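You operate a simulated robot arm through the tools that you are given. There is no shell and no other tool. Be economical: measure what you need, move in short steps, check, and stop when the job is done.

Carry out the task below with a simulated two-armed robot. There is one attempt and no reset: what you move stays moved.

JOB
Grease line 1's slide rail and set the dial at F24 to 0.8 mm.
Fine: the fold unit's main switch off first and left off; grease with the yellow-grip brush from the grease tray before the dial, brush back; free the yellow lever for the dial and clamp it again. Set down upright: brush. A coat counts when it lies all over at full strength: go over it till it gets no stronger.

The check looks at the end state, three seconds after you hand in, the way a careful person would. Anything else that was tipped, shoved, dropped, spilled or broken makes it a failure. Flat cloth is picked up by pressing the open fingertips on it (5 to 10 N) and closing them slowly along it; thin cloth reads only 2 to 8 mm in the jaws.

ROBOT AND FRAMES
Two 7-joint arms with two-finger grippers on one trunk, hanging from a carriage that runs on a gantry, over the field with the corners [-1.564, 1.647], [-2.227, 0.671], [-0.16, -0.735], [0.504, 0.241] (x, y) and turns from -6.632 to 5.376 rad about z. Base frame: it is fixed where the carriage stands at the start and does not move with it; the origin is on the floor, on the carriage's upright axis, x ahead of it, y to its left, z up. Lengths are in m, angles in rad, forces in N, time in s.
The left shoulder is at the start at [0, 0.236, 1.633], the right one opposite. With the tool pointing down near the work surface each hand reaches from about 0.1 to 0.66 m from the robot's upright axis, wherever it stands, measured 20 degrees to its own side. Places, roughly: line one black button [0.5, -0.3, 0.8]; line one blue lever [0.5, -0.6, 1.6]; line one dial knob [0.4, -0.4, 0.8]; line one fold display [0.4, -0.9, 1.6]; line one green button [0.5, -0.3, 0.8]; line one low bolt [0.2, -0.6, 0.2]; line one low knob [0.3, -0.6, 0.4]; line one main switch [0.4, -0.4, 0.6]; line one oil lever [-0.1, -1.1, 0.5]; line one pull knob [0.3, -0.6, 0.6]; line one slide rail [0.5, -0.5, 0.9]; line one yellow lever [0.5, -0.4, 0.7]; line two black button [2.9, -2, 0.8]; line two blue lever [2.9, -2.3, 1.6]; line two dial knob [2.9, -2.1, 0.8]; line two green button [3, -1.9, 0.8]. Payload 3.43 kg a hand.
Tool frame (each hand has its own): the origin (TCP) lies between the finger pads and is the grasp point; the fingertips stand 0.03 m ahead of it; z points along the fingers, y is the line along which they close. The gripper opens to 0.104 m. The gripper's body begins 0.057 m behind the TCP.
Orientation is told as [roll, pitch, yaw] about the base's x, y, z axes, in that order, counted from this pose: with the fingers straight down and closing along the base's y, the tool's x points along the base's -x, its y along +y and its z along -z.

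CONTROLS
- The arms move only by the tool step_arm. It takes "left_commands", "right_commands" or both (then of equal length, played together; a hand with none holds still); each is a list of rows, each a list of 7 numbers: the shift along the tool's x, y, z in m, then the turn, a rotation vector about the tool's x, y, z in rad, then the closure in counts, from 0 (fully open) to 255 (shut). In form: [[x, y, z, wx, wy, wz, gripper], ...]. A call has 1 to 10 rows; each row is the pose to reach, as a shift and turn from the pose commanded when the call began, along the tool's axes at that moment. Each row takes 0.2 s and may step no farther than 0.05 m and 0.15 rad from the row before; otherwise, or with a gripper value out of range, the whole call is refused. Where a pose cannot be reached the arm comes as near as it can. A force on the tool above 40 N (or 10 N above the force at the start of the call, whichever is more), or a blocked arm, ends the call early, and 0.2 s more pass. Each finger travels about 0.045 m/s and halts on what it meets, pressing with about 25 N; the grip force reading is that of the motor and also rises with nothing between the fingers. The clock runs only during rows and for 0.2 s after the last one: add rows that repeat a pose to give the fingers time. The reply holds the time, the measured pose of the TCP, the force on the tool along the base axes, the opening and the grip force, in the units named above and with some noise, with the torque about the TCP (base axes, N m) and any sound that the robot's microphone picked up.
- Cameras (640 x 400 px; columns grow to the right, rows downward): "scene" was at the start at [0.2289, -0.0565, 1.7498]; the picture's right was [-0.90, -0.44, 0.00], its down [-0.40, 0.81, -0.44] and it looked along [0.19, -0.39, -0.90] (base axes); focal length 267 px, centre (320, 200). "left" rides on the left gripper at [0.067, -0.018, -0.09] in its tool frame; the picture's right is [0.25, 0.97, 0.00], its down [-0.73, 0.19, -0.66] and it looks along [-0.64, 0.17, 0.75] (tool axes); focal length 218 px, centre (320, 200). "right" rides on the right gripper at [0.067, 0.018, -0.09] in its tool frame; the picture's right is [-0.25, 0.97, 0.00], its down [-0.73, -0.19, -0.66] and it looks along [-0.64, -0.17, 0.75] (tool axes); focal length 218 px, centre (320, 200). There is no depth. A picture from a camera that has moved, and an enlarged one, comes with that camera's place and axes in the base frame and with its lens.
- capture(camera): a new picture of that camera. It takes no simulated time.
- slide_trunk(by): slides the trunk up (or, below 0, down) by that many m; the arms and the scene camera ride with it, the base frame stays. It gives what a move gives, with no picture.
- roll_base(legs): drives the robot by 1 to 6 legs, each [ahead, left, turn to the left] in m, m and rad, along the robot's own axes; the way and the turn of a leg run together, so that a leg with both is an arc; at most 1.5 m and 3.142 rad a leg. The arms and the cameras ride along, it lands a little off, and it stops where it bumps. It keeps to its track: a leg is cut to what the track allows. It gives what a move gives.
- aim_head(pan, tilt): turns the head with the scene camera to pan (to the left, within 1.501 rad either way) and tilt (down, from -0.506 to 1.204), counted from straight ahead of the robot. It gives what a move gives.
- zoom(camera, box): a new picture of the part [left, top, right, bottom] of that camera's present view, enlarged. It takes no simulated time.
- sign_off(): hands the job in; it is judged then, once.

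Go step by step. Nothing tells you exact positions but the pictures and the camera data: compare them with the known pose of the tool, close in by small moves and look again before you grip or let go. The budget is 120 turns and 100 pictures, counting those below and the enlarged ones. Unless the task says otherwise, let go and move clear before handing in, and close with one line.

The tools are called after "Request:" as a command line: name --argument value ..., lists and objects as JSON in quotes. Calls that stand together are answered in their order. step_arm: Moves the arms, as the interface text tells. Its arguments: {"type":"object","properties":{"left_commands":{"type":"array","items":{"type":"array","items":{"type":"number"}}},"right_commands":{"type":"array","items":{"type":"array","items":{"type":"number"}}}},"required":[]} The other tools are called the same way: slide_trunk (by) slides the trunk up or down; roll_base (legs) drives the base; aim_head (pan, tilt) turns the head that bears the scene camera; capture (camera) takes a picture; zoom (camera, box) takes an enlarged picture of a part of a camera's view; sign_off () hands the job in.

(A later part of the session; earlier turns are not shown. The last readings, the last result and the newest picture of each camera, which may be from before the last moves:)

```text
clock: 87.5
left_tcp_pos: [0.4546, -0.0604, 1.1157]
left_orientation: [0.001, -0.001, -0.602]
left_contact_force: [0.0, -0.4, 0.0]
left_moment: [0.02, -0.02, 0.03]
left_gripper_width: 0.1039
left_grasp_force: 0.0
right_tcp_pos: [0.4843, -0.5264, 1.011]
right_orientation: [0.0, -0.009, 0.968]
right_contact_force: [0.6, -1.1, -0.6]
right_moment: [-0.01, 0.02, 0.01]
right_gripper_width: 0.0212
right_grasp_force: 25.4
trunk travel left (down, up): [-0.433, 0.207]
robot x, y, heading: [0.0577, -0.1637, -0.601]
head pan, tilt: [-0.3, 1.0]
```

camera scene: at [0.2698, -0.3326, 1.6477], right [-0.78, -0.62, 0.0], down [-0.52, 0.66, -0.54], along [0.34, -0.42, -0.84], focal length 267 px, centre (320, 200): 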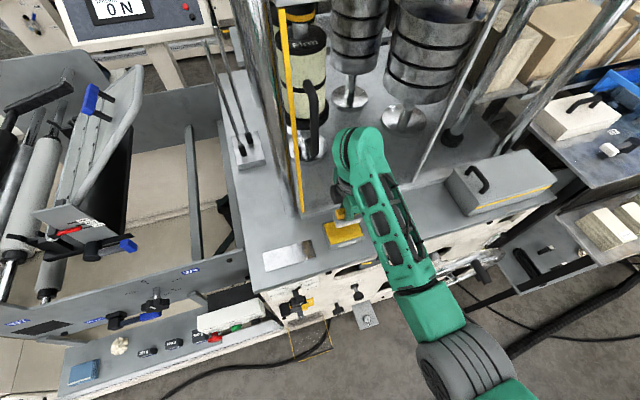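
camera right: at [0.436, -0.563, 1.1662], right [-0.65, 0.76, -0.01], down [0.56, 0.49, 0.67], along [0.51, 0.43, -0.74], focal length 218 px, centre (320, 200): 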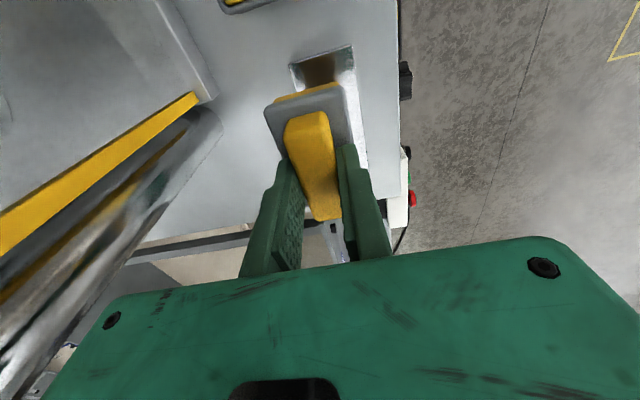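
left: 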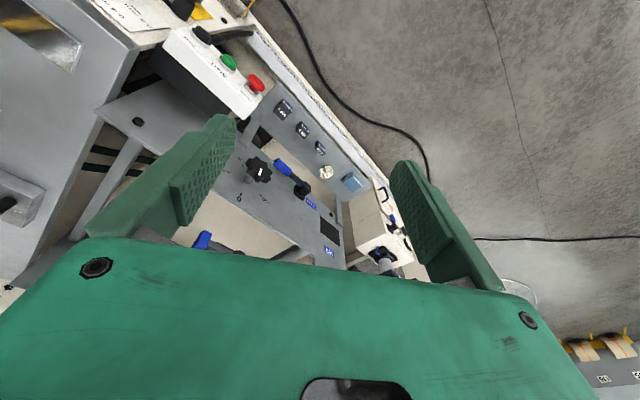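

Request:
step_arm --right_commands '[[0, 0, 0.003, 0, 0, 0, 255], [0, 0, 0.005, 0, 0, 0, 255], [0, 0, 0.005, 0, 0, 0, 255]]'

```text
clock: 88.3
left_tcp_pos: [0.4533, -0.0602, 1.1161]
left_orientation: [0.001, 0.001, -0.6]
left_contact_force: [-0.9, -0.9, -0.2]
left_moment: [-0.04, 0.02, -0.03]
left_gripper_width: 0.1041
left_grasp_force: 0.0
right_tcp_pos: [0.4843, -0.5278, 1.0067]
right_orientation: [0.0, -0.01, 0.967]
right_contact_force: [-0.1, 0.5, -1.7]
right_moment: [-0.01, -0.03, 0.03]
right_gripper_width: 0.0212
right_grasp_force: 24.9
trunk travel left (down, up): [-0.433, 0.207]
robot x, y, heading: [0.0587, -0.1644, -0.601]
head pan, tilt: [-0.3, 1.0]
```

Request:
step_arm --right_commands '[[0, 0, 0.0015, 0, 0, 0, 255], [0, 0, 0.003, 0, 0, 0, 255], [0, 0, 0.003, 0, 0, 0, 255]]'

```text
clock: 89.1
left_tcp_pos: [0.4537, -0.0604, 1.1148]
left_orientation: [-0.002, 0.0, -0.602]
left_contact_force: [0.1, -0.8, -0.4]
left_moment: [0.02, -0.02, -0.03]
left_gripper_width: 0.1038
left_grasp_force: 0.1
right_tcp_pos: [0.4852, -0.5274, 1.0048]
right_orientation: [-0.004, -0.012, 0.968]
right_contact_force: [-4.5, 2.8, 15.3]
right_moment: [-0.21, 0.47, -0.16]
right_gripper_width: 0.0211
right_grasp_force: 25.1
trunk travel left (down, up): [-0.433, 0.207]
robot x, y, heading: [0.0601, -0.1618, -0.599]
head pan, tilt: [-0.3, 1.0]
```

Contact at about 15 N. I stroke along the rail in a loop: back side leftwards, front side rightwards.

Request:
step_arm --right_commands '[[0.004, -0.008, 0, 0, 0, 0, 255], [-0.03, -0.008, 0, 0, 0, 0, 255], [-0.06, -0.008, 0, 0, 0, 0, 255], [-0.086, -0.008, 0, 0, 0, 0, 255], [-0.086, 0.002, 0, 0, 0, 0, 255], [-0.086, 0.013, 0, 0, 0, 0, 255], [-0.055, 0.013, 0, 0, 0, 0, 255], [-0.025, 0.013, 0, 0, 0, 0, 255], [0.005, 0.013, 0, 0, 0, 0, 255], [0.005, 0, 0, 0, 0, 0, 255]]'

Request:
zoom --camera "scene" --box '[240, 180, 360, 280]'

```text
clock: 91.3
left_tcp_pos: [0.4544, -0.0615, 1.1162]
left_orientation: [0.001, -0.001, -0.601]
left_contact_force: [-0.6, 0.3, 0.3]
left_moment: [-0.03, 0.0, 0.0]
left_gripper_width: 0.1035
left_grasp_force: 0.0
right_tcp_pos: [0.4831, -0.5313, 1.0036]
right_orientation: [-0.001, -0.013, 0.968]
right_contact_force: [-4.3, 3.5, 26.8]
right_moment: [0.06, 0.29, -0.12]
right_gripper_width: 0.021
right_grasp_force: 25.2
trunk travel left (down, up): [-0.433, 0.207]
robot x, y, heading: [0.0561, -0.1644, -0.6]
head pan, tilt: [-0.3, 1.0]
```

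```text
4.00 times, centred on (300, 230) of scene
camera zoom: at [0.2697, -0.3329, 1.6481], right [-0.78, -0.62, 0.0], down [-0.52, 0.66, -0.54], along [0.34, -0.42, -0.84], focal length 1067 px, centre (400, 80)
```

zoom: 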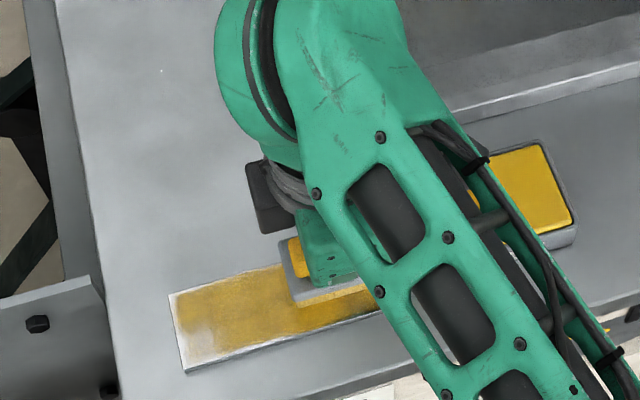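

The coat is forming; left end and front edge still show bare strips. I do a wider second loop.

Request:
step_arm --right_commands '[[0.002, -0.012, 0, 0, 0, 0, 255], [-0.035, -0.012, 0, 0, 0, 0, 255], [-0.07, -0.012, 0, 0, 0, 0, 255], [-0.1, -0.012, 0, 0, 0, 0, 255], [-0.1, 0.005, 0, 0, 0, 0, 255], [-0.1, 0.022, 0, 0, 0, 0, 255], [-0.065, 0.022, 0, 0, 0, 0, 255], [-0.03, 0.022, 0, 0, 0, 0, 255], [0.002, 0.022, 0, 0, 0, 0, 255], [0.002, 0.005, 0, 0, 0, 0, 255]]'

Request:
step_arm --right_commands '[[0, 0, -0.04, 0, 0, 0, 255], [0.04, -0.005, -0.07, 0, 0, 0, 255], [0.08, -0.01, -0.07, 0, 0, 0, 255], [0.12, -0.01, -0.07, 0, 0, 0, 255], [0.12, -0.01, -0.07, 0, 0, 0, 255]]'

Request:
zoom --camera "scene" --box '[240, 180, 360, 280]'

```text
clock: 93.5
left_tcp_pos: [0.4548, -0.0616, 1.1153]
left_orientation: [-0.001, 0.0, -0.601]
left_contact_force: [-1.6, -0.2, 0.2]
left_moment: [-0.01, -0.01, 0.04]
left_gripper_width: 0.1039
left_grasp_force: 0.1
right_tcp_pos: [0.4782, -0.5303, 1.0037]
right_orientation: [-0.005, -0.014, 0.969]
right_contact_force: [-4.6, 4.3, 34.6]
right_moment: [0.2, 0.35, -0.13]
right_gripper_width: 0.0213
right_grasp_force: 25.0
trunk travel left (down, up): [-0.433, 0.207]
robot x, y, heading: [0.0608, -0.1643, -0.602]
head pan, tilt: [-0.3, 1.0]
```

```text
refused: row 2 steps farther than a row can; nothing moved
```

```text
4.00 times, centred on (300, 230) of scene
camera zoom: at [0.2698, -0.3331, 1.6482], right [-0.78, -0.62, 0.0], down [-0.52, 0.66, -0.54], along [0.34, -0.42, -0.84], focal length 1067 px, centre (400, 80)
```

zoom: 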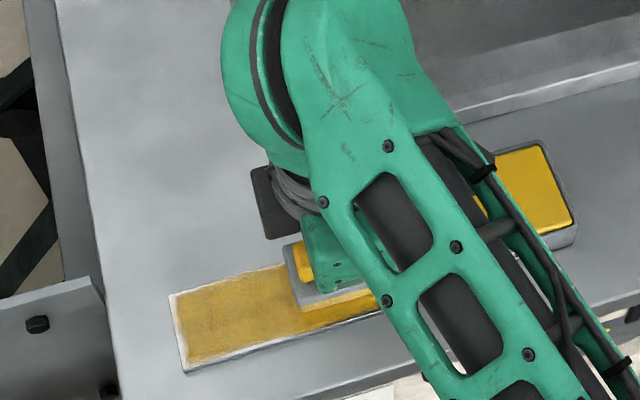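

Nearly all covered but patchy; I re-dip for full strength.

Request:
step_arm --right_commands '[[0, 0, -0.03, 0, 0, 0, 255], [0, 0, -0.06, 0, 0, 0, 255], [0.045, -0.005, -0.06, 0, 0, 0, 255], [0.09, -0.012, -0.06, 0, 0, 0, 255], [0.12, -0.016, -0.06, 0, 0, 0, 255], [0.12, -0.016, -0.035, 0, 0, 0, 255], [0.12, -0.016, -0.026, 0, 0, 0, 255], [0.12, -0.016, -0.026, 0, 0, 0, 255], [0.12, -0.016, -0.06, 0, 0, 0, 255], [0.12, -0.016, -0.07, 0, 0, 0, 255]]'

Request:
zoom --camera "scene" --box '[240, 180, 360, 280]'

```text
clock: 95.7
left_tcp_pos: [0.4544, -0.0602, 1.1158]
left_orientation: [0.0, 0.001, -0.601]
left_contact_force: [0.0, 0.5, 0.3]
left_moment: [-0.03, -0.01, 0.04]
left_gripper_width: 0.1039
left_grasp_force: 0.1
right_tcp_pos: [0.4205, -0.6382, 1.0683]
right_orientation: [0.002, -0.01, 0.97]
right_contact_force: [0.6, -0.7, -0.2]
right_moment: [-0.02, 0.02, -0.02]
right_gripper_width: 0.0212
right_grasp_force: 24.9
trunk travel left (down, up): [-0.433, 0.207]
robot x, y, heading: [0.0604, -0.1625, -0.597]
head pan, tilt: [-0.3, 1.0]
```

```text
4.00 times, centred on (300, 230) of scene
camera zoom: at [0.2696, -0.3325, 1.6476], right [-0.78, -0.62, 0.0], down [-0.52, 0.66, -0.54], along [0.34, -0.42, -0.84], focal length 1067 px, centre (400, 80)
```

zoom: 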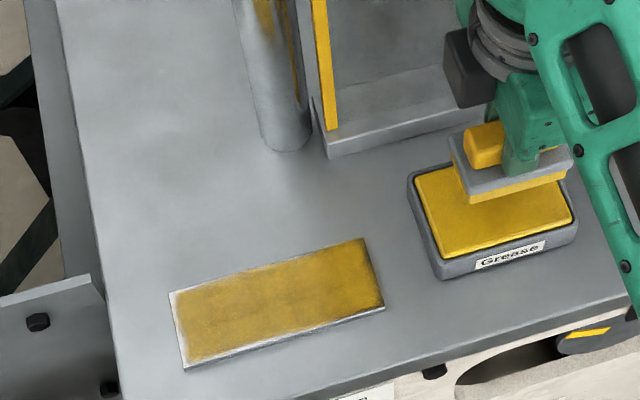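

A clean coat is forming; only thin bare edges remain at the front and left. I dip properly and go over it again with wider edges.

Request:
step_arm --right_commands '[[0, 0.004, 0.025, 0, 0, 0, 255], [0, 0.004, 0.038, 0, 0, 0, 255], [0, 0.004, 0.041, 0, 0, 0, 255], [0.008, 0.006, 0.041, 0, 0, 0, 255], [-0.004, 0.006, 0.041, 0, 0, 0, 255], [-0.004, 0.004, 0.02, 0, 0, 0, 255], [-0.004, 0.004, 0, 0, 0, 0, 255]]'

Request:
step_arm --right_commands '[[-0.045, 0.006, 0, 0, 0, 0, 255], [-0.09, 0.012, 0, 0, 0, 0, 255], [-0.118, 0.014, 0, 0, 0, 0, 255], [-0.118, 0.012, 0.04, 0, 0, 0, 255], [-0.118, 0.012, 0.06, 0, 0, 0, 255], [-0.118, 0.012, 0.063, 0, 0, 0, 255]]'

```text
clock: 97.3
left_tcp_pos: [0.4544, -0.0603, 1.1162]
left_orientation: [0.002, 0.0, -0.599]
left_contact_force: [0.0, 0.0, 0.2]
left_moment: [-0.01, -0.02, 0.02]
left_gripper_width: 0.1039
left_grasp_force: 0.0
right_tcp_pos: [0.4198, -0.6317, 1.0708]
right_orientation: [-0.001, -0.01, 0.97]
right_contact_force: [-1.0, -0.1, -1.1]
right_moment: [0.0, -0.03, 0.01]
right_gripper_width: 0.0211
right_grasp_force: 25.5
trunk travel left (down, up): [-0.433, 0.207]
robot x, y, heading: [0.0622, -0.1646, -0.601]
head pan, tilt: [-0.3, 1.0]
```

```text
clock: 98.7
left_tcp_pos: [0.4535, -0.0613, 1.1163]
left_orientation: [0.0, 0.0, -0.601]
left_contact_force: [-0.1, -1.4, 0.1]
left_moment: [-0.02, 0.03, 0.02]
left_gripper_width: 0.1039
left_grasp_force: 0.1
right_tcp_pos: [0.477, -0.5289, 1.008]
right_orientation: [-0.002, -0.011, 0.969]
right_contact_force: [-0.8, -0.5, -0.7]
right_moment: [0.01, -0.02, -0.02]
right_gripper_width: 0.0215
right_grasp_force: 25.0
trunk travel left (down, up): [-0.433, 0.207]
robot x, y, heading: [0.061, -0.1684, -0.604]
head pan, tilt: [-0.3, 1.0]
```

Request:
step_arm --right_commands '[[0, -0.019, 0.005, 0, 0, 0, 255], [-0.045, -0.019, 0.006, 0, 0, 0, 255], [-0.09, -0.019, 0.006, 0, 0, 0, 255], [-0.107, -0.019, 0.006, 0, 0, 0, 255], [-0.107, 0.001, 0.006, 0, 0, 0, 255], [-0.107, 0.021, 0.006, 0, 0, 0, 255], [-0.065, 0.021, 0.006, 0, 0, 0, 255], [-0.02, 0.021, 0.006, 0, 0, 0, 255], [0.002, 0.021, 0.006, 0, 0, 0, 255], [0.002, 0, 0.006, 0, 0, 0, 255]]'

Request:
step_arm --right_commands '[[0, -0.01, 0, 0, 0, 0, 255], [-0.045, -0.01, 0, 0, 0, 0, 255], [-0.09, -0.01, 0, 0, 0, 0, 255], [-0.109, -0.01, 0, 0, 0, 0, 255], [-0.109, 0.01, 0, 0, 0, 0, 255], [-0.065, 0.012, 0, 0, 0, 0, 255], [-0.02, 0.012, 0, 0, 0, 0, 255], [0, 0.012, 0, 0, 0, 0, 255], [0, 0, -0.04, 0, 0, 0, 255], [0.03, 0, -0.065, 0, 0, 0, 255]]'

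Request:
step_arm --right_commands '[[0.045, -0.005, 0, 0, 0, 0, 255], [0.09, -0.012, 0, 0, 0, 0, 255]]'

Request:
zoom --camera "scene" --box '[260, 220, 350, 285]'

```text
clock: 100.9
left_tcp_pos: [0.4546, -0.0619, 1.117]
left_orientation: [-0.001, -0.003, -0.6]
left_contact_force: [0.4, 0.3, -0.7]
left_moment: [0.01, -0.03, -0.01]
left_gripper_width: 0.104
left_grasp_force: 0.1
right_tcp_pos: [0.4784, -0.5328, 1.0044]
right_orientation: [-0.004, -0.012, 0.968]
right_contact_force: [2.2, -0.4, 10.9]
right_moment: [0.13, -0.11, -0.11]
right_gripper_width: 0.0211
right_grasp_force: 25.2
trunk travel left (down, up): [-0.433, 0.207]
robot x, y, heading: [0.0602, -0.1647, -0.595]
head pan, tilt: [-0.3, 1.0]
```

```text
clock: 103.1
left_tcp_pos: [0.454, -0.0593, 1.1156]
left_orientation: [0.0, 0.001, -0.6]
left_contact_force: [0.8, -1.2, -0.2]
left_moment: [0.03, -0.01, -0.01]
left_gripper_width: 0.104
left_grasp_force: 0.1
right_tcp_pos: [0.4575, -0.5547, 1.067]
right_orientation: [0.002, -0.01, 0.967]
right_contact_force: [0.4, -0.3, -0.8]
right_moment: [0.02, -0.03, -0.01]
right_gripper_width: 0.0211
right_grasp_force: 24.9
trunk travel left (down, up): [-0.433, 0.207]
robot x, y, heading: [0.0614, -0.1666, -0.603]
head pan, tilt: [-0.3, 1.0]
```

```text
clock: 103.7
left_tcp_pos: [0.4544, -0.0602, 1.1156]
left_orientation: [-0.001, 0.0, -0.601]
left_contact_force: [0.1, 0.5, 0.7]
left_moment: [-0.01, 0.02, 0.02]
left_gripper_width: 0.1039
left_grasp_force: 0.0
right_tcp_pos: [0.4167, -0.6364, 1.0661]
right_orientation: [-0.001, -0.012, 0.97]
right_contact_force: [-0.1, -0.3, -1.2]
right_moment: [0.01, -0.02, 0.0]
right_gripper_width: 0.0215
right_grasp_force: 25.4
trunk travel left (down, up): [-0.433, 0.207]
robot x, y, heading: [0.0539, -0.1639, -0.6]
head pan, tilt: [-0.3, 1.0]
```

```text
6.15 times, centred on (305, 252) of scene
camera zoom: at [0.2695, -0.3328, 1.6477], right [-0.78, -0.62, 0.0], down [-0.52, 0.66, -0.54], along [0.34, -0.42, -0.84], focal length 1642 px, centre (412, -123)
```

zoom: 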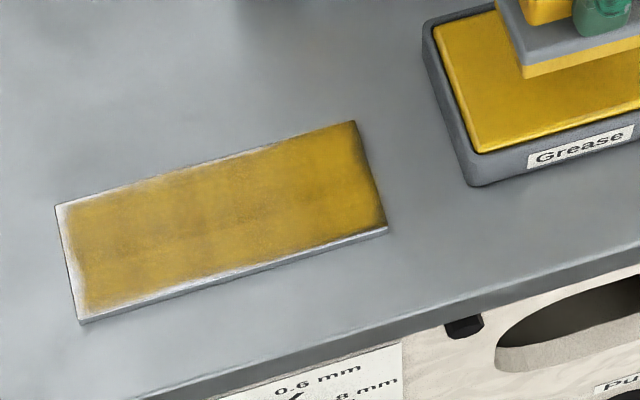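

Strength is growing; the left end and the back edge are still thinner. I dip again and make passes reaching farther over those edges.

Request:
step_arm --right_commands '[[0, -0.004, 0.025, 0, 0, 0, 255], [0, -0.004, 0.037, 0, 0, 0, 255], [0, -0.004, 0.041, 0, 0, 0, 255], [0.008, -0.004, 0.041, 0, 0, 0, 255], [-0.004, -0.004, 0.041, 0, 0, 0, 255], [-0.004, -0.004, 0.02, 0, 0, 0, 255], [-0.004, -0.004, 0, 0, 0, 0, 255], [-0.045, 0, 0, 0, 0, 0, 255], [-0.09, 0.0, 0, 0, 0, 0, 255], [-0.12, 0.0, 0, 0, 0, 0, 255]]'

Request:
step_arm --right_commands '[[-0.04, 0, 0.02, 0, 0, 0, 255], [-0.08, 0, 0.04, 0, 0, 0, 255], [-0.11, 0, 0.058, 0, 0, 0, 255], [-0.11, 0, 0.058, 0, 0, 0, 255]]'

```text
clock: 105.9
left_tcp_pos: [0.4527, -0.0613, 1.1158]
left_orientation: [-0.001, 0.001, -0.599]
left_contact_force: [-1.3, -0.8, -0.9]
left_moment: [0.0, -0.05, 0.02]
left_gripper_width: 0.104
left_grasp_force: 0.0
right_tcp_pos: [0.4853, -0.5361, 1.0665]
right_orientation: [0.002, -0.009, 0.972]
right_contact_force: [-1.4, -0.8, -1.1]
right_moment: [0.03, -0.07, 0.0]
right_gripper_width: 0.0212
right_grasp_force: 25.2
trunk travel left (down, up): [-0.433, 0.207]
robot x, y, heading: [0.061, -0.1655, -0.599]
head pan, tilt: [-0.3, 1.0]
```

```text
clock: 106.9
left_tcp_pos: [0.4534, -0.0607, 1.1163]
left_orientation: [0.0, 0.001, -0.602]
left_contact_force: [0.1, -0.5, 0.5]
left_moment: [-0.01, -0.01, -0.01]
left_gripper_width: 0.104
left_grasp_force: 0.1
right_tcp_pos: [0.5491, -0.445, 1.0094]
right_orientation: [0.0, -0.009, 0.969]
right_contact_force: [-0.9, 0.5, -0.4]
right_moment: [-0.01, -0.01, -0.01]
right_gripper_width: 0.0214
right_grasp_force: 24.6
trunk travel left (down, up): [-0.433, 0.207]
robot x, y, heading: [0.0592, -0.163, -0.599]
head pan, tilt: [-0.3, 1.0]
```

Request:
step_arm --right_commands '[[0.008, 0, 0.005, 0, 0, 0, 255], [-0.007, -0.012, 0.006, 0, 0, 0, 255], [-0.007, 0.01, 0.006, 0, 0, 0, 255], [-0.007, 0.033, 0.006, 0, 0, 0, 255], [0.04, 0.033, 0.006, 0, 0, 0, 255], [0.085, 0.033, 0.006, 0, 0, 0, 255], [0.11, 0.033, 0.006, 0, 0, 0, 255], [0.11, 0.01, 0.006, 0, 0, 0, 255], [0.11, -0.012, 0.006, 0, 0, 0, 255], [0.07, -0.012, 0.006, 0, 0, 0, 255]]'

Request:
step_arm --right_commands '[[-0.04, 0, 0, 0, 0, 0, 255], [-0.077, 0, 0, 0, 0, 0, 255], [-0.077, 0.022, 0, 0, 0, 0, 255], [-0.04, 0.022, 0, 0, 0, 0, 255], [0, 0.022, 0, 0, 0, 0, 255], [0.04, 0.022, 0, 0, 0, 0, 255], [0.04, 0.034, 0, 0, 0, 0, 255], [0.0, 0.034, 0, 0, 0, 0, 255], [-0.04, 0.034, 0, 0, 0, 0, 255], [-0.077, 0.034, 0, 0, 0, 0, 255]]'

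Request:
step_arm --right_commands '[[0, -0.02, 0, 0, 0, 0, 255], [0, -0.044, 0, 0, 0, 0, 255], [0.004, -0.024, -0.03, 0, 0, 0, 255], [0.04, -0.02, -0.06, 0, 0, 0, 255], [0.08, -0.02, -0.065, 0, 0, 0, 255], [0.12, -0.02, -0.065, 0, 0, 0, 255], [0.16, -0.02, -0.065, 0, 0, 0, 255], [0.2, -0.015, -0.065, 0, 0, 0, 255], [0.235, -0.015, -0.065, 0, 0, 0, 255]]'

Request:
zoom --camera "scene" --box '[260, 220, 350, 285]'

```text
clock: 109.1
left_tcp_pos: [0.4544, -0.0594, 1.1155]
left_orientation: [0.0, -0.001, -0.601]
left_contact_force: [0.1, 0.5, -0.5]
left_moment: [0.01, 0.0, -0.01]
left_gripper_width: 0.1042
left_grasp_force: 0.1
right_tcp_pos: [0.519, -0.5095, 1.004]
right_orientation: [0.0, -0.011, 0.968]
right_contact_force: [0.0, 0.4, -0.6]
right_moment: [0.0, 0.01, 0.01]
right_gripper_width: 0.021
right_grasp_force: 24.8
trunk travel left (down, up): [-0.433, 0.207]
robot x, y, heading: [0.0616, -0.1649, -0.599]
head pan, tilt: [-0.3, 1.0]
```

```text
clock: 111.3
left_tcp_pos: [0.455, -0.0592, 1.116]
left_orientation: [0.0, -0.002, -0.598]
left_contact_force: [0.4, 0.3, 0.2]
left_moment: [-0.02, -0.01, -0.03]
left_gripper_width: 0.1038
left_grasp_force: 0.1
right_tcp_pos: [0.5339, -0.4278, 1.0051]
right_orientation: [0.001, -0.012, 0.969]
right_contact_force: [1.1, 1.1, 1.3]
right_moment: [0.02, -0.09, 0.02]
right_gripper_width: 0.0213
right_grasp_force: 25.6
trunk travel left (down, up): [-0.433, 0.207]
robot x, y, heading: [0.0625, -0.1636, -0.601]
head pan, tilt: [-0.3, 1.0]
```

```text
clock: 113.3
left_tcp_pos: [0.4535, -0.0604, 1.1159]
left_orientation: [0.001, 0.0, -0.599]
left_contact_force: [-0.7, 0.3, -0.1]
left_moment: [-0.02, -0.02, -0.03]
left_gripper_width: 0.1038
left_grasp_force: 0.0
right_tcp_pos: [0.4134, -0.6326, 1.0676]
right_orientation: [0.001, -0.011, 0.969]
right_contact_force: [-0.4, -0.2, -0.9]
right_moment: [-0.02, 0.01, 0.02]
right_gripper_width: 0.0212
right_grasp_force: 24.6
trunk travel left (down, up): [-0.433, 0.207]
robot x, y, heading: [0.0622, -0.164, -0.601]
head pan, tilt: [-0.3, 1.0]
```

```text
6.15 times, centred on (305, 252) of scene
camera zoom: at [0.2695, -0.3327, 1.6477], right [-0.78, -0.62, 0.0], down [-0.52, 0.66, -0.54], along [0.34, -0.42, -0.84], focal length 1642 px, centre (412, -123)
```

zoom: 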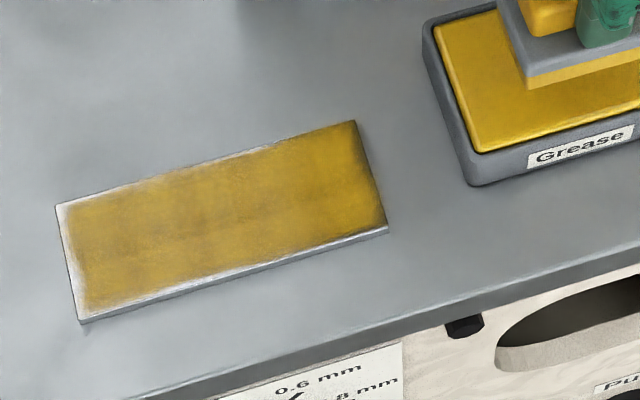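

Those passes pressed too lightly. I dip again and repeat about 2 mm lower for a firm contact, starting at the left end.

Request:
step_arm --right_commands '[[0, -0.01, 0.025, -0.009, 0.006, 0, 255], [0, -0.01, 0.037, -0.009, 0.006, 0, 255], [0, -0.01, 0.042, -0.009, 0.006, 0, 255], [0.008, -0.01, 0.042, -0.009, 0.006, 0, 255], [-0.004, -0.01, 0.042, -0.009, 0.006, 0, 255], [-0.004, -0.01, 0.02, -0.009, 0.006, 0, 255], [-0.004, -0.01, 0, -0.009, 0.006, 0, 255], [-0.045, -0.01, 0, -0.009, 0.006, 0, 255], [-0.09, -0.008, 0, -0.009, 0.006, 0, 255], [-0.135, -0.006, 0, -0.009, 0.006, 0, 255]]'

Request:
step_arm --right_commands '[[-0.04, 0, 0.02, 0, 0, 0, 255], [-0.08, 0, 0.04, 0, 0, 0, 255], [-0.09, 0, 0.06, 0, 0, 0, 255], [-0.09, 0, 0.066, 0, 0, 0, 255], [-0.09, 0, 0.066, 0, 0, 0, 255]]'

```text
clock: 115.5
left_tcp_pos: [0.4519, -0.0596, 1.1157]
left_orientation: [-0.001, 0.0, -0.598]
left_contact_force: [-0.7, -0.9, -1.0]
left_moment: [0.03, -0.11, -0.01]
left_gripper_width: 0.1041
left_grasp_force: 0.1
right_tcp_pos: [0.4934, -0.523, 1.0669]
right_orientation: [0.011, -0.002, 0.971]
right_contact_force: [-1.6, -1.1, -2.6]
right_moment: [0.1, -0.08, -0.02]
right_gripper_width: 0.0215
right_grasp_force: 25.5
trunk travel left (down, up): [-0.433, 0.207]
robot x, y, heading: [0.0584, -0.1631, -0.596]
head pan, tilt: [-0.3, 1.0]
```

```text
clock: 116.7
left_tcp_pos: [0.4542, -0.0605, 1.1168]
left_orientation: [-0.001, 0.001, -0.601]
left_contact_force: [-0.5, 0.5, -0.9]
left_moment: [0.02, -0.02, -0.02]
left_gripper_width: 0.1042
left_grasp_force: 0.0
right_tcp_pos: [0.5457, -0.4473, 1.0064]
right_orientation: [0.005, -0.006, 0.97]
right_contact_force: [-0.4, 0.4, 5.5]
right_moment: [0.03, -0.08, 0.0]
right_gripper_width: 0.0213
right_grasp_force: 24.8
trunk travel left (down, up): [-0.433, 0.207]
robot x, y, heading: [0.0572, -0.1603, -0.603]
head pan, tilt: [-0.3, 1.0]
```

Request:
step_arm --right_commands '[[0, -0.012, 0.002, 0, 0, 0, 255], [-0.01, -0.012, 0.002, 0, 0, 0, 255], [-0.01, 0.01, 0.002, 0, 0, 0, 255], [-0.01, 0.032, 0.002, 0, 0, 0, 255], [0.035, 0.032, 0.002, 0, 0, 0, 255], [0.08, 0.032, 0.002, 0, 0, 0, 255], [0.108, 0.032, 0.002, 0, 0, 0, 255], [0.108, 0.01, 0.002, 0, 0, 0, 255], [0.108, -0.012, 0.002, 0, 0, 0, 255], [0.065, -0.012, 0.002, 0, 0, 0, 255]]'

Request:
step_arm --right_commands '[[-0.04, 0, 0, 0, 0, 0, 255], [-0.075, 0, 0, 0, 0, 0, 255], [-0.075, 0.022, 0, 0, 0, 0, 255], [-0.04, 0.022, 0, 0, 0, 0, 255], [0, 0.022, 0, 0, 0, 0, 255], [0.04, 0.022, 0, 0, 0, 0, 255], [0.04, 0.04, 0, 0, 0, 0, 255], [0.0, 0.04, 0, 0, 0, 0, 255], [-0.04, 0.04, 0, 0, 0, 0, 255], [-0.075, 0.04, 0, 0, 0, 0, 255]]'

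Request:
step_arm --right_commands '[[0, -0.02, 0, 0, 0, 0, 255], [0, -0.044, 0, 0, 0, 0, 255], [0.004, -0.024, -0.03, 0, 0, 0, 255], [0.04, -0.02, -0.06, 0, 0, 0, 255], [0.08, -0.02, -0.065, 0, 0, 0, 255], [0.12, -0.02, -0.065, 0, 0, 0, 255], [0.16, -0.02, -0.065, 0, 0, 0, 255], [0.2, -0.02, -0.065, 0, 0, 0, 255], [0.235, -0.02, -0.065, 0, 0, 0, 255]]'

Request:
zoom --camera "scene" --box '[260, 220, 350, 285]'

```text
clock: 118.9
left_tcp_pos: [0.4569, -0.0608, 1.1166]
left_orientation: [-0.001, -0.001, -0.601]
left_contact_force: [-0.1, 0.2, 0.0]
left_moment: [-0.03, -0.02, 0.0]
left_gripper_width: 0.1041
left_grasp_force: 0.1
right_tcp_pos: [0.5213, -0.5096, 1.0043]
right_orientation: [0.002, -0.006, 0.968]
right_contact_force: [3.5, -3.1, 21.6]
right_moment: [0.0, -0.12, -0.23]
right_gripper_width: 0.0212
right_grasp_force: 25.0
trunk travel left (down, up): [-0.433, 0.207]
robot x, y, heading: [0.0615, -0.1631, -0.6]
head pan, tilt: [-0.3, 1.0]
```

```text
clock: 121.1
left_tcp_pos: [0.4542, -0.061, 1.1157]
left_orientation: [0.0, 0.001, -0.602]
left_contact_force: [0.3, -1.2, -0.2]
left_moment: [0.0, -0.01, -0.01]
left_gripper_width: 0.1041
left_grasp_force: 0.0
right_tcp_pos: [0.5296, -0.4245, 1.0035]
right_orientation: [0.006, -0.005, 0.969]
right_contact_force: [2.2, -0.8, 17.3]
right_moment: [-0.47, -0.14, -0.07]
right_gripper_width: 0.0211
right_grasp_force: 25.2
trunk travel left (down, up): [-0.433, 0.207]
robot x, y, heading: [0.0599, -0.164, -0.599]
head pan, tilt: [-0.3, 1.0]
```

```text
clock: 123.1
left_tcp_pos: [0.4536, -0.0606, 1.1147]
left_orientation: [0.0, -0.001, -0.6]
left_contact_force: [-0.3, 0.0, -0.1]
left_moment: [0.0, 0.01, -0.03]
left_gripper_width: 0.1037
left_grasp_force: 0.1
right_tcp_pos: [0.4124, -0.63, 1.0671]
right_orientation: [0.009, -0.003, 0.967]
right_contact_force: [0.2, 0.0, -1.7]
right_moment: [0.0, -0.01, -0.02]
right_gripper_width: 0.0212
right_grasp_force: 25.4
trunk travel left (down, up): [-0.433, 0.207]
robot x, y, heading: [0.0591, -0.1656, -0.595]
head pan, tilt: [-0.3, 1.0]
```

```text
6.15 times, centred on (305, 252) of scene
camera zoom: at [0.2695, -0.3327, 1.6477], right [-0.78, -0.62, 0.0], down [-0.52, 0.66, -0.54], along [0.34, -0.42, -0.84], focal length 1642 px, centre (412, -123)
```

zoom: 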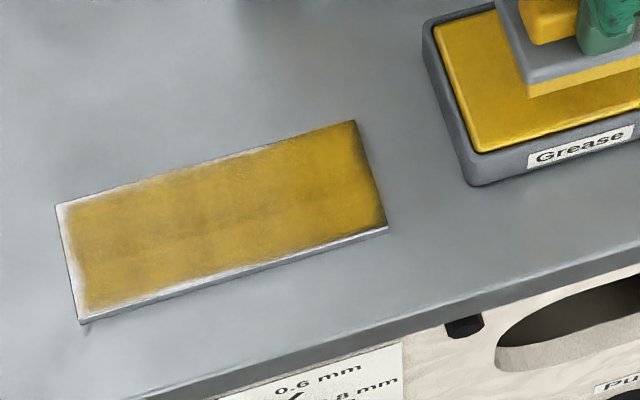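

There's hardly any change now, so it may be saturated. I bring the hand camera to a spot from which it sees the rail closely.

Request:
step_arm --right_commands '[[0, 0.01, -0.035, 0, 0, 0, 255], [-0.02, 0.045, -0.06, 0, 0, 0, 255], [-0.045, 0.08, -0.08, 0, 0, 0, 255], [-0.07, 0.115, -0.1, 0, 0, 0, 255], [-0.09, 0.145, -0.11, 0, 0, 0, 255], [-0.09, 0.145, -0.11, 0, 0, 0, 255]]'

Request:
capture --camera "right"

```text
clock: 124.5
left_tcp_pos: [0.454, -0.0601, 1.1165]
left_orientation: [0.0, -0.001, -0.601]
left_contact_force: [1.2, 0.0, -0.8]
left_moment: [-0.02, -0.02, -0.02]
left_gripper_width: 0.1041
left_grasp_force: 0.1
right_tcp_pos: [0.3449, -0.4745, 1.1756]
right_orientation: [0.007, -0.005, 0.969]
right_contact_force: [0.4, 0.2, -1.2]
right_moment: [-0.05, -0.01, -0.01]
right_gripper_width: 0.0212
right_grasp_force: 25.2
trunk travel left (down, up): [-0.433, 0.207]
robot x, y, heading: [0.064, -0.1648, -0.601]
head pan, tilt: [-0.3, 1.0]
```

```text
39 pictures are left
camera right: at [0.2932, -0.519, 1.2642], right [-0.65, 0.76, 0.01], down [0.57, 0.49, 0.66], along [0.49, 0.44, -0.75], focal length 218 px, centre (320, 200)
```

right: 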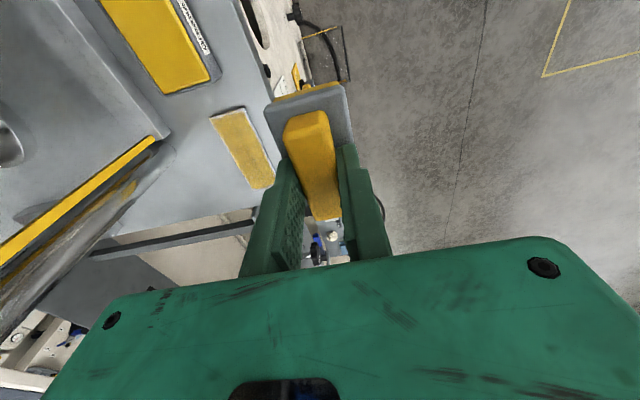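

Request:
zoom --camera "right" --box '[200, 95, 285, 195]'

Request:
zoom --camera "scene" --box '[256, 234, 306, 276]'

```text
4.00 times, centred on (242, 145) of right
camera zoom: at [0.2932, -0.519, 1.2642], right [-0.65, 0.76, 0.01], down [0.57, 0.49, 0.66], along [0.49, 0.44, -0.75], focal length 873 px, centre (630, 420)
```

zoom: 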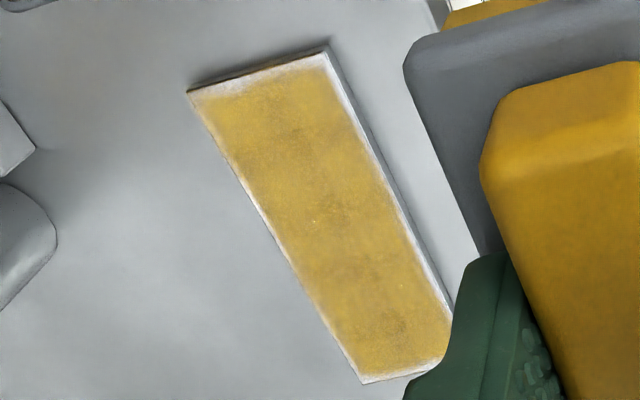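

```text
9.52 times, centred on (281, 255) of scene
camera zoom: at [0.2696, -0.3326, 1.6477], right [-0.78, -0.62, 0.0], down [-0.52, 0.66, -0.54], along [0.34, -0.42, -0.84], focal length 2540 px, centre (691, -324)
```

zoom: 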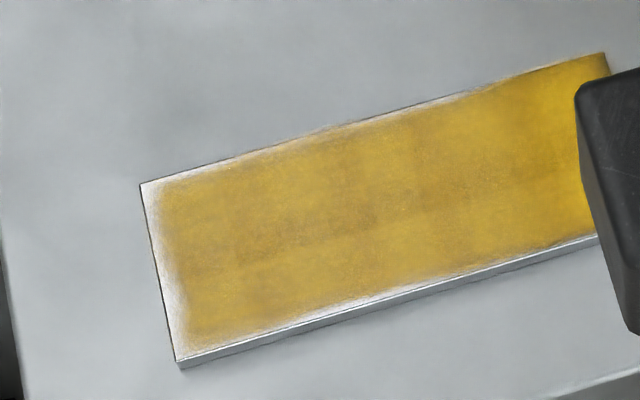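

Margins look equally soft on all sides, so that is likely just the plate's rim. To be sure of full strength I do one more dip and a full set of passes, then compare.

Request:
step_arm --right_commands '[[0.02, -0.035, 0.01, -0.0, 0, 0, 255], [0.045, -0.07, 0.03, 0, 0, 0, 255], [0.07, -0.105, 0.05, 0, 0, 0, 255], [0.09, -0.14, 0.075, 0, 0, 0, 255], [0.09, -0.155, 0.11, 0, 0, 0, 255], [0.09, -0.157, 0.145, 0, 0, 0, 255], [0.09, -0.157, 0.152, 0, 0, 0, 255], [0.098, -0.157, 0.152, 0, 0, 0, 255], [0.086, -0.157, 0.152, 0, 0, 0, 255], [0.086, -0.157, 0.11, 0, 0, 0, 255]]'

Request:
step_arm --right_commands '[[-0.045, 0.002, 0, 0, 0, 0, 255], [-0.09, 0.004, 0, 0, 0, 0, 255], [-0.135, 0.004, 0, 0, 0, 0, 255], [-0.18, 0.004, 0.01, 0, 0, 0, 255], [-0.22, 0.004, 0.03, 0, 0, 0, 255], [-0.22, 0.004, 0.06, 0, 0, 0, 255], [-0.22, 0.004, 0.067, 0, 0, 0, 255], [-0.22, 0.004, 0.067, 0, 0, 0, 255]]'

```text
clock: 126.7
left_tcp_pos: [0.4538, -0.0623, 1.1151]
left_orientation: [0.001, 0.0, -0.601]
left_contact_force: [-0.4, -0.5, 0.4]
left_moment: [0.07, 0.05, -0.04]
left_gripper_width: 0.1039
left_grasp_force: 0.1
right_tcp_pos: [0.4248, -0.634, 1.0629]
right_orientation: [0.012, -0.004, 0.97]
right_contact_force: [-0.6, -0.1, -0.5]
right_moment: [0.01, -0.02, -0.04]
right_gripper_width: 0.0214
right_grasp_force: 24.6
trunk travel left (down, up): [-0.433, 0.207]
robot x, y, heading: [0.0605, -0.1674, -0.602]
head pan, tilt: [-0.3, 1.0]
```

```text
clock: 128.5
left_tcp_pos: [0.4553, -0.0603, 1.1158]
left_orientation: [0.001, 0.0, -0.602]
left_contact_force: [0.1, 0.1, -0.2]
left_moment: [0.0, 0.0, 0.01]
left_gripper_width: 0.1039
left_grasp_force: 0.1
right_tcp_pos: [0.5464, -0.4479, 1.0046]
right_orientation: [0.0, -0.008, 0.967]
right_contact_force: [-6.7, 2.9, 29.3]
right_moment: [-0.55, 0.76, -0.14]
right_gripper_width: 0.0211
right_grasp_force: 25.2
trunk travel left (down, up): [-0.433, 0.207]
robot x, y, heading: [0.0623, -0.1611, -0.598]
head pan, tilt: [-0.3, 1.0]
```

Request:
step_arm --right_commands '[[0, -0.012, -0.001, 0, 0, 0, 255], [-0.01, -0.012, -0.001, 0, 0, 0, 255], [-0.01, 0.01, -0.001, 0, 0, 0, 255], [-0.01, 0.032, -0.001, 0, 0, 0, 255], [0.03, 0.032, -0.001, 0, 0, 0, 255], [0.07, 0.032, -0.001, 0, 0, 0, 255], [0.108, 0.032, -0.001, 0, 0, 0, 255], [0.108, 0.01, -0.001, 0, 0, 0, 255], [0.108, -0.012, -0.001, 0, 0, 0, 255], [0.065, -0.012, -0.001, 0, 0, 0, 255]]'

Request:
step_arm --right_commands '[[-0.04, 0, 0, 0, 0, 0, 255], [-0.075, 0, 0, 0, 0, 0, 255], [-0.075, 0.022, 0, 0, 0, 0, 255], [-0.04, 0.022, 0, 0, 0, 0, 255], [0, 0.022, 0, 0, 0, 0, 255], [0.04, 0.022, 0, 0, 0, 0, 255], [0.04, 0.04, 0, 0, 0, 0, 255], [0.0, 0.04, 0, 0, 0, 0, 255], [-0.04, 0.04, 0, 0, 0, 0, 255], [-0.075, 0.04, 0, 0, 0, 0, 255]]'

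Request:
step_arm --right_commands '[[0, -0.02, 0, 0, 0, 0, 255], [0, -0.044, 0, 0, 0, 0, 255], [0.004, -0.024, -0.03, 0, 0, 0, 255], [0.04, -0.02, -0.06, 0, 0, 0, 255], [0.08, -0.02, -0.065, 0, 0, 0, 255], [0.12, -0.02, -0.065, 0, 0, 0, 255], [0.16, -0.02, -0.065, 0, 0, 0, 255], [0.2, -0.02, -0.065, 0, 0, 0, 255], [0.235, -0.02, -0.065, 0, 0, 0, 255]]'

Request:
zoom --camera "scene" --box '[256, 234, 306, 276]'

Request:
zoom --camera "scene" --box '[260, 220, 350, 285]'

```text
clock: 130.7
left_tcp_pos: [0.4558, -0.0614, 1.1163]
left_orientation: [-0.001, -0.002, -0.601]
left_contact_force: [0.2, -0.5, 1.2]
left_moment: [-0.01, -0.05, -0.01]
left_gripper_width: 0.104
left_grasp_force: 0.0
right_tcp_pos: [0.5218, -0.5097, 1.0034]
right_orientation: [0.003, -0.006, 0.97]
right_contact_force: [3.5, -4.0, 23.1]
right_moment: [0.14, -0.22, -0.18]
right_gripper_width: 0.0213
right_grasp_force: 24.9
trunk travel left (down, up): [-0.433, 0.207]
robot x, y, heading: [0.0574, -0.1658, -0.603]
head pan, tilt: [-0.3, 1.0]
```

```text
clock: 132.9
left_tcp_pos: [0.4563, -0.0615, 1.1169]
left_orientation: [0.0, -0.003, -0.6]
left_contact_force: [0.3, -0.2, -0.9]
left_moment: [-0.02, -0.01, 0.0]
left_gripper_width: 0.1038
left_grasp_force: 0.2
right_tcp_pos: [0.5316, -0.4254, 1.0045]
right_orientation: [-0.001, -0.007, 0.968]
right_contact_force: [-0.6, -4.6, 31.8]
right_moment: [-0.76, 0.41, -0.14]
right_gripper_width: 0.0211
right_grasp_force: 24.9
trunk travel left (down, up): [-0.433, 0.207]
robot x, y, heading: [0.0586, -0.1635, -0.597]
head pan, tilt: [-0.3, 1.0]
```

```text
clock: 134.9
left_tcp_pos: [0.4543, -0.0606, 1.1162]
left_orientation: [-0.001, 0.0, -0.599]
left_contact_force: [0.1, 0.5, 0.0]
left_moment: [0.01, 0.04, 0.0]
left_gripper_width: 0.1041
left_grasp_force: 0.2
right_tcp_pos: [0.4108, -0.6297, 1.0654]
right_orientation: [0.01, -0.004, 0.968]
right_contact_force: [0.4, -0.3, -0.6]
right_moment: [0.01, 0.01, -0.03]
right_gripper_width: 0.0211
right_grasp_force: 24.7
trunk travel left (down, up): [-0.433, 0.207]
robot x, y, heading: [0.0628, -0.162, -0.598]
head pan, tilt: [-0.3, 1.0]
```

```text
9.52 times, centred on (281, 255) of scene
camera zoom: at [0.2695, -0.3327, 1.6477], right [-0.78, -0.62, 0.0], down [-0.52, 0.66, -0.54], along [0.34, -0.42, -0.84], focal length 2540 px, centre (691, -324)
```

zoom: 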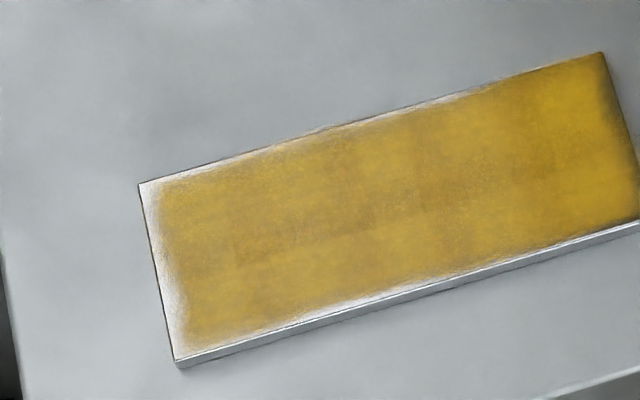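

```text
6.15 times, centred on (305, 252) of scene
camera zoom: at [0.2695, -0.3327, 1.6477], right [-0.78, -0.62, 0.0], down [-0.52, 0.66, -0.54], along [0.34, -0.42, -0.84], focal length 1642 px, centre (412, -123)
```

zoom: 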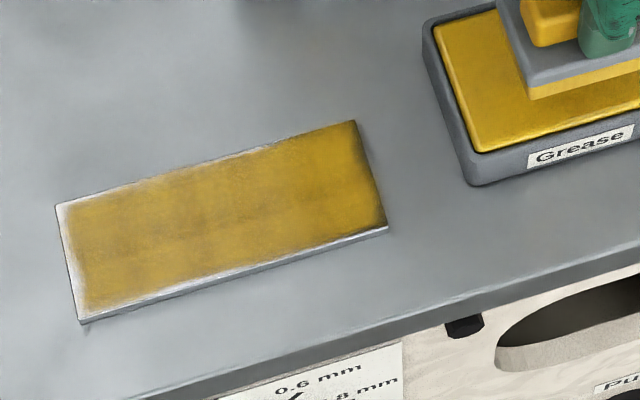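

The coat no longer changes — it is saturated. I carry the brush back to its original spot and lower it.

Request:
step_arm --right_commands '[[0.04, -0.002, -0.01, 0, 0, 0.06, 255], [0.085, -0.005, -0.01, 0, 0, 0.13, 255], [0.1254, -0.0082, 0, 0, 0, 0.188, 255], [0.1254, -0.0082, 0.03, 0, 0, 0.188, 255], [0.1254, -0.0082, 0.055, 0, 0, 0.188, 255], [0.1254, -0.0082, 0.06, 0, 0, 0.188, 255], [0.1254, -0.0082, 0.063, 0, 0, 0.188, 255], [0.1254, -0.0082, 0.063, 0, 0, 0.188, 255]]'

Request:
capture --camera "right"

```text
clock: 136.7
left_tcp_pos: [0.4544, -0.061, 1.1156]
left_orientation: [-0.001, -0.001, -0.598]
left_contact_force: [0.0, 1.1, 0.7]
left_moment: [0.0, -0.02, -0.02]
left_gripper_width: 0.1042
left_grasp_force: 0.0
right_tcp_pos: [0.3473, -0.7381, 0.9998]
right_orientation: [0.011, -0.004, 0.781]
right_contact_force: [-0.1, 0.1, -0.7]
right_moment: [0.01, 0.0, 0.01]
right_gripper_width: 0.0212
right_grasp_force: 25.0
trunk travel left (down, up): [-0.433, 0.207]
robot x, y, heading: [0.0572, -0.1653, -0.602]
head pan, tilt: [-0.3, 1.0]
```

```text
34 pictures are left
camera right: at [0.2874, -0.7722, 1.0897], right [-0.5, 0.86, 0.01], down [0.66, 0.37, 0.66], along [0.56, 0.34, -0.75], focal length 218 px, centre (320, 200)
```

right: 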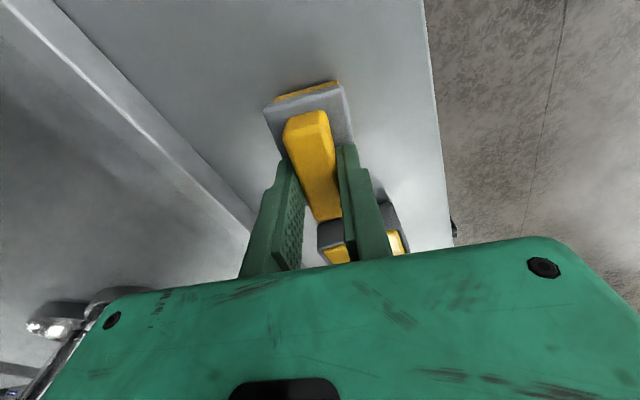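

Request:
step_arm --right_commands '[[0, 0, 0.0015, 0.01, 0, 0, 255], [0, 0, 0.003, 0.01, 0, 0, 255], [0, 0, 0.003, 0.01, 0, 0, 255]]'

```text
clock: 137.5
left_tcp_pos: [0.4543, -0.061, 1.1167]
left_orientation: [0.0, 0.0, -0.602]
left_contact_force: [0.9, 0.1, -0.2]
left_moment: [0.03, 0.0, -0.03]
left_gripper_width: 0.1039
left_grasp_force: 0.1
right_tcp_pos: [0.3464, -0.7374, 0.9973]
right_orientation: [0.0, -0.003, 0.782]
right_contact_force: [-0.2, 0.2, -0.7]
right_moment: [-0.01, 0.01, -0.04]
right_gripper_width: 0.0212
right_grasp_force: 24.9
trunk travel left (down, up): [-0.433, 0.207]
robot x, y, heading: [0.0625, -0.165, -0.596]
head pan, tilt: [-0.3, 1.0]
```

Request:
step_arm --right_commands '[[0, 0, 0.0015, 0, 0, 0, 255], [0, 0, 0.0025, 0, 0, 0, 255], [0, 0, 0.0025, 0, 0, 0, 255]]'

```text
clock: 138.3
left_tcp_pos: [0.4543, -0.0609, 1.1162]
left_orientation: [0.001, 0.0, -0.602]
left_contact_force: [-1.4, -0.5, -0.2]
left_moment: [-0.03, 0.01, 0.02]
left_gripper_width: 0.104
left_grasp_force: 0.0
right_tcp_pos: [0.3472, -0.7388, 0.9968]
right_orientation: [-0.001, -0.004, 0.781]
right_contact_force: [-2.7, 2.0, 9.5]
right_moment: [0.33, -0.07, 0.1]
right_gripper_width: 0.0212
right_grasp_force: 24.8
trunk travel left (down, up): [-0.433, 0.207]
robot x, y, heading: [0.0601, -0.1627, -0.606]
head pan, tilt: [-0.3, 1.0]
```

The brush stands on the table. I open and lift straight up.

Request:
step_arm --right_commands '[[0, 0, -0.0005, 0, 0, 0, 190], [0, 0, -0.0005, 0, 0, 0, 130], [0, 0, -0.0005, 0, 0, 0, 110], [0, 0, -0.0005, 0, 0, 0, 110], [0, 0, -0.04, 0, 0, 0, 110], [0, 0, -0.085, 0, 0, 0, 110], [0, 0, -0.12, 0, 0, 0, 110]]'

Request:
capture --camera "right"

Request:
zoom --camera "scene" --box '[300, 180, 420, 260]'

```text
clock: 139.9
left_tcp_pos: [0.4541, -0.0599, 1.1154]
left_orientation: [0.0, 0.001, -0.601]
left_contact_force: [-1.0, -0.5, 0.3]
left_moment: [0.0, -0.02, 0.01]
left_gripper_width: 0.1038
left_grasp_force: 0.1
right_tcp_pos: [0.3459, -0.7389, 1.1153]
right_orientation: [0.002, -0.004, 0.781]
right_contact_force: [-0.1, 0.0, 0.1]
right_moment: [0.0, -0.01, 0.0]
right_gripper_width: 0.0591
right_grasp_force: 0.0
trunk travel left (down, up): [-0.433, 0.207]
robot x, y, heading: [0.0582, -0.1621, -0.598]
head pan, tilt: [-0.3, 1.0]
```

```text
33 pictures are left
camera right: at [0.286, -0.773, 1.2043], right [-0.5, 0.87, 0.0], down [0.65, 0.38, 0.66], along [0.57, 0.33, -0.75], focal length 218 px, centre (320, 200)
```

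right: 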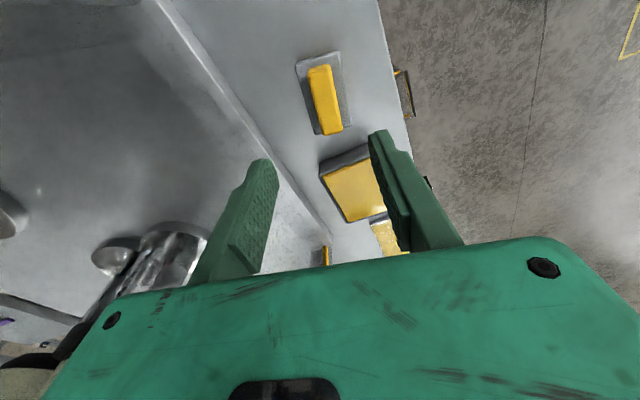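

```text
5.00 times, centred on (360, 220) of scene
camera zoom: at [0.2698, -0.3328, 1.6477], right [-0.78, -0.62, 0.0], down [-0.52, 0.66, -0.54], along [0.34, -0.42, -0.84], focal length 1334 px, centre (120, 100)
```

zoom: 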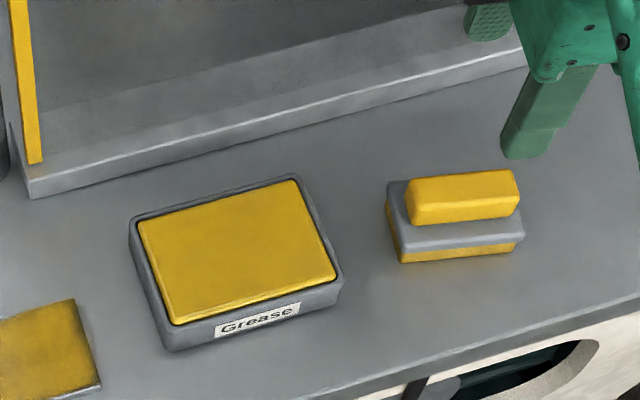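

The brush stands upright at its place. Now I back off, shift left, and lower the trunk to work on the lever and dial.

Request:
step_arm --right_commands '[[0, 0, 0, 0, 0, -0.1, 110], [0, 0, 0, 0, 0, -0.19, 110]]'

Request:
roll_base --legs '[[-0.26, 0, 0], [0, 0.29, 0]]'

Request:
slide_trunk --by -0.3

Request:
step_arm --right_commands '[[0, 0.005, 0, 0.15, 0, 0, 110], [0, 0.01, 0, 0.3, 0, 0, 110], [0, 0.015, 0, 0.45, 0, 0, 110], [0, 0.02, 0, 0.6, 0, 0, 110], [0, 0.025, 0, 0.75, 0, 0, 110], [0, 0.03, 0, 0.9, 0, 0, 110], [0, 0.035, 0, 1.05, 0, 0, 110], [0, 0.04, 0, 1.2, 0, 0, 110], [0, 0.04, 0, 1.35, 0, 0, 110], [0, 0.04, 0, 1.5, 0, 0, 110]]'

Request:
capture --camera "right"

```text
clock: 140.5
left_tcp_pos: [0.4534, -0.0607, 1.1168]
left_orientation: [-0.001, 0.001, -0.601]
left_contact_force: [-0.2, -0.5, 0.0]
left_moment: [-0.01, -0.02, 0.0]
left_gripper_width: 0.1039
left_grasp_force: 0.0
right_tcp_pos: [0.3459, -0.7382, 1.1149]
right_orientation: [-0.001, -0.005, 0.972]
right_contact_force: [0.5, 0.0, 0.5]
right_moment: [-0.04, 0.0, 0.0]
right_gripper_width: 0.0591
right_grasp_force: 0.1
trunk travel left (down, up): [-0.433, 0.207]
robot x, y, heading: [0.0635, -0.1639, -0.597]
head pan, tilt: [-0.3, 1.0]
```

```text
clock: 144.0
left_tcp_pos: [0.402, 0.3257, 1.1162]
left_orientation: [0.001, 0.001, -0.597]
left_contact_force: [-0.1, -0.3, -0.4]
left_moment: [0.02, 0.0, 0.02]
left_gripper_width: 0.104
left_grasp_force: 0.0
right_tcp_pos: [0.2962, -0.3522, 1.1152]
right_orientation: [0.0, -0.004, 0.975]
right_contact_force: [0.3, 0.3, -0.1]
right_moment: [0.02, 0.01, 0.04]
right_gripper_width: 0.0589
right_grasp_force: 0.0
trunk travel left (down, up): [-0.433, 0.207]
robot x, y, heading: [0.0088, 0.2203, -0.602]
head pan, tilt: [-0.3, 1.0]
```

```text
clock: 147.0
left_tcp_pos: [0.4015, 0.3251, 0.8159]
left_orientation: [0.0, 0.0, -0.6]
left_contact_force: [-0.2, 0.1, 0.0]
left_moment: [0.01, 0.02, 0.02]
left_gripper_width: 0.1037
left_grasp_force: 0.0
right_tcp_pos: [0.2956, -0.3534, 0.8163]
right_orientation: [-0.002, -0.004, 0.973]
right_contact_force: [-0.3, 0.0, 1.1]
right_moment: [-0.03, -0.01, 0.02]
right_gripper_width: 0.0592
right_grasp_force: 0.1
trunk travel left (down, up): [-0.133, 0.507]
robot x, y, heading: [0.0097, 0.223, -0.594]
head pan, tilt: [-0.3, 1.0]
```

```text
clock: 149.2
left_tcp_pos: [0.3992, 0.326, 0.8169]
left_orientation: [0.0, 0.001, -0.597]
left_contact_force: [0.6, 0.3, -1.1]
left_moment: [-0.03, -0.02, -0.04]
left_gripper_width: 0.1041
left_grasp_force: 0.0
right_tcp_pos: [0.3038, -0.2751, 0.8062]
right_orientation: [-1.509, -0.001, 0.932]
right_contact_force: [0.3, 0.2, -0.5]
right_moment: [0.0, 0.02, -0.01]
right_gripper_width: 0.0592
right_grasp_force: 0.1
right hand out of reach, approached as far as the arm can: row 6, 7, 8, 9, 10
trunk travel left (down, up): [-0.133, 0.507]
robot x, y, heading: [0.0083, 0.2231, -0.592]
head pan, tilt: [-0.3, 1.0]
```

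```text
31 pictures are left
camera right: at [0.1902, -0.2724, 0.7946], right [0.1, 0.24, -0.97], down [-0.08, 0.97, 0.23], along [0.99, 0.06, 0.12], focal length 218 px, centre (320, 200)
```

right: 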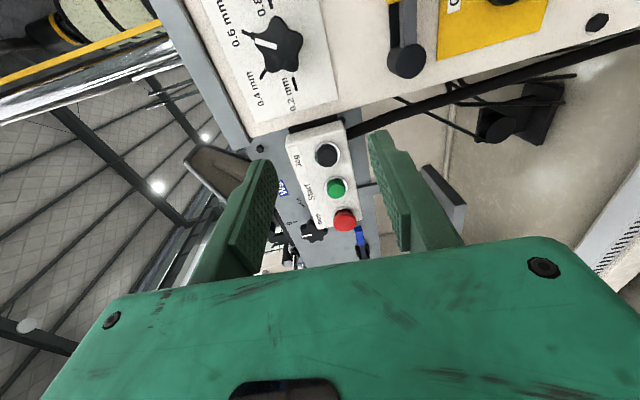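

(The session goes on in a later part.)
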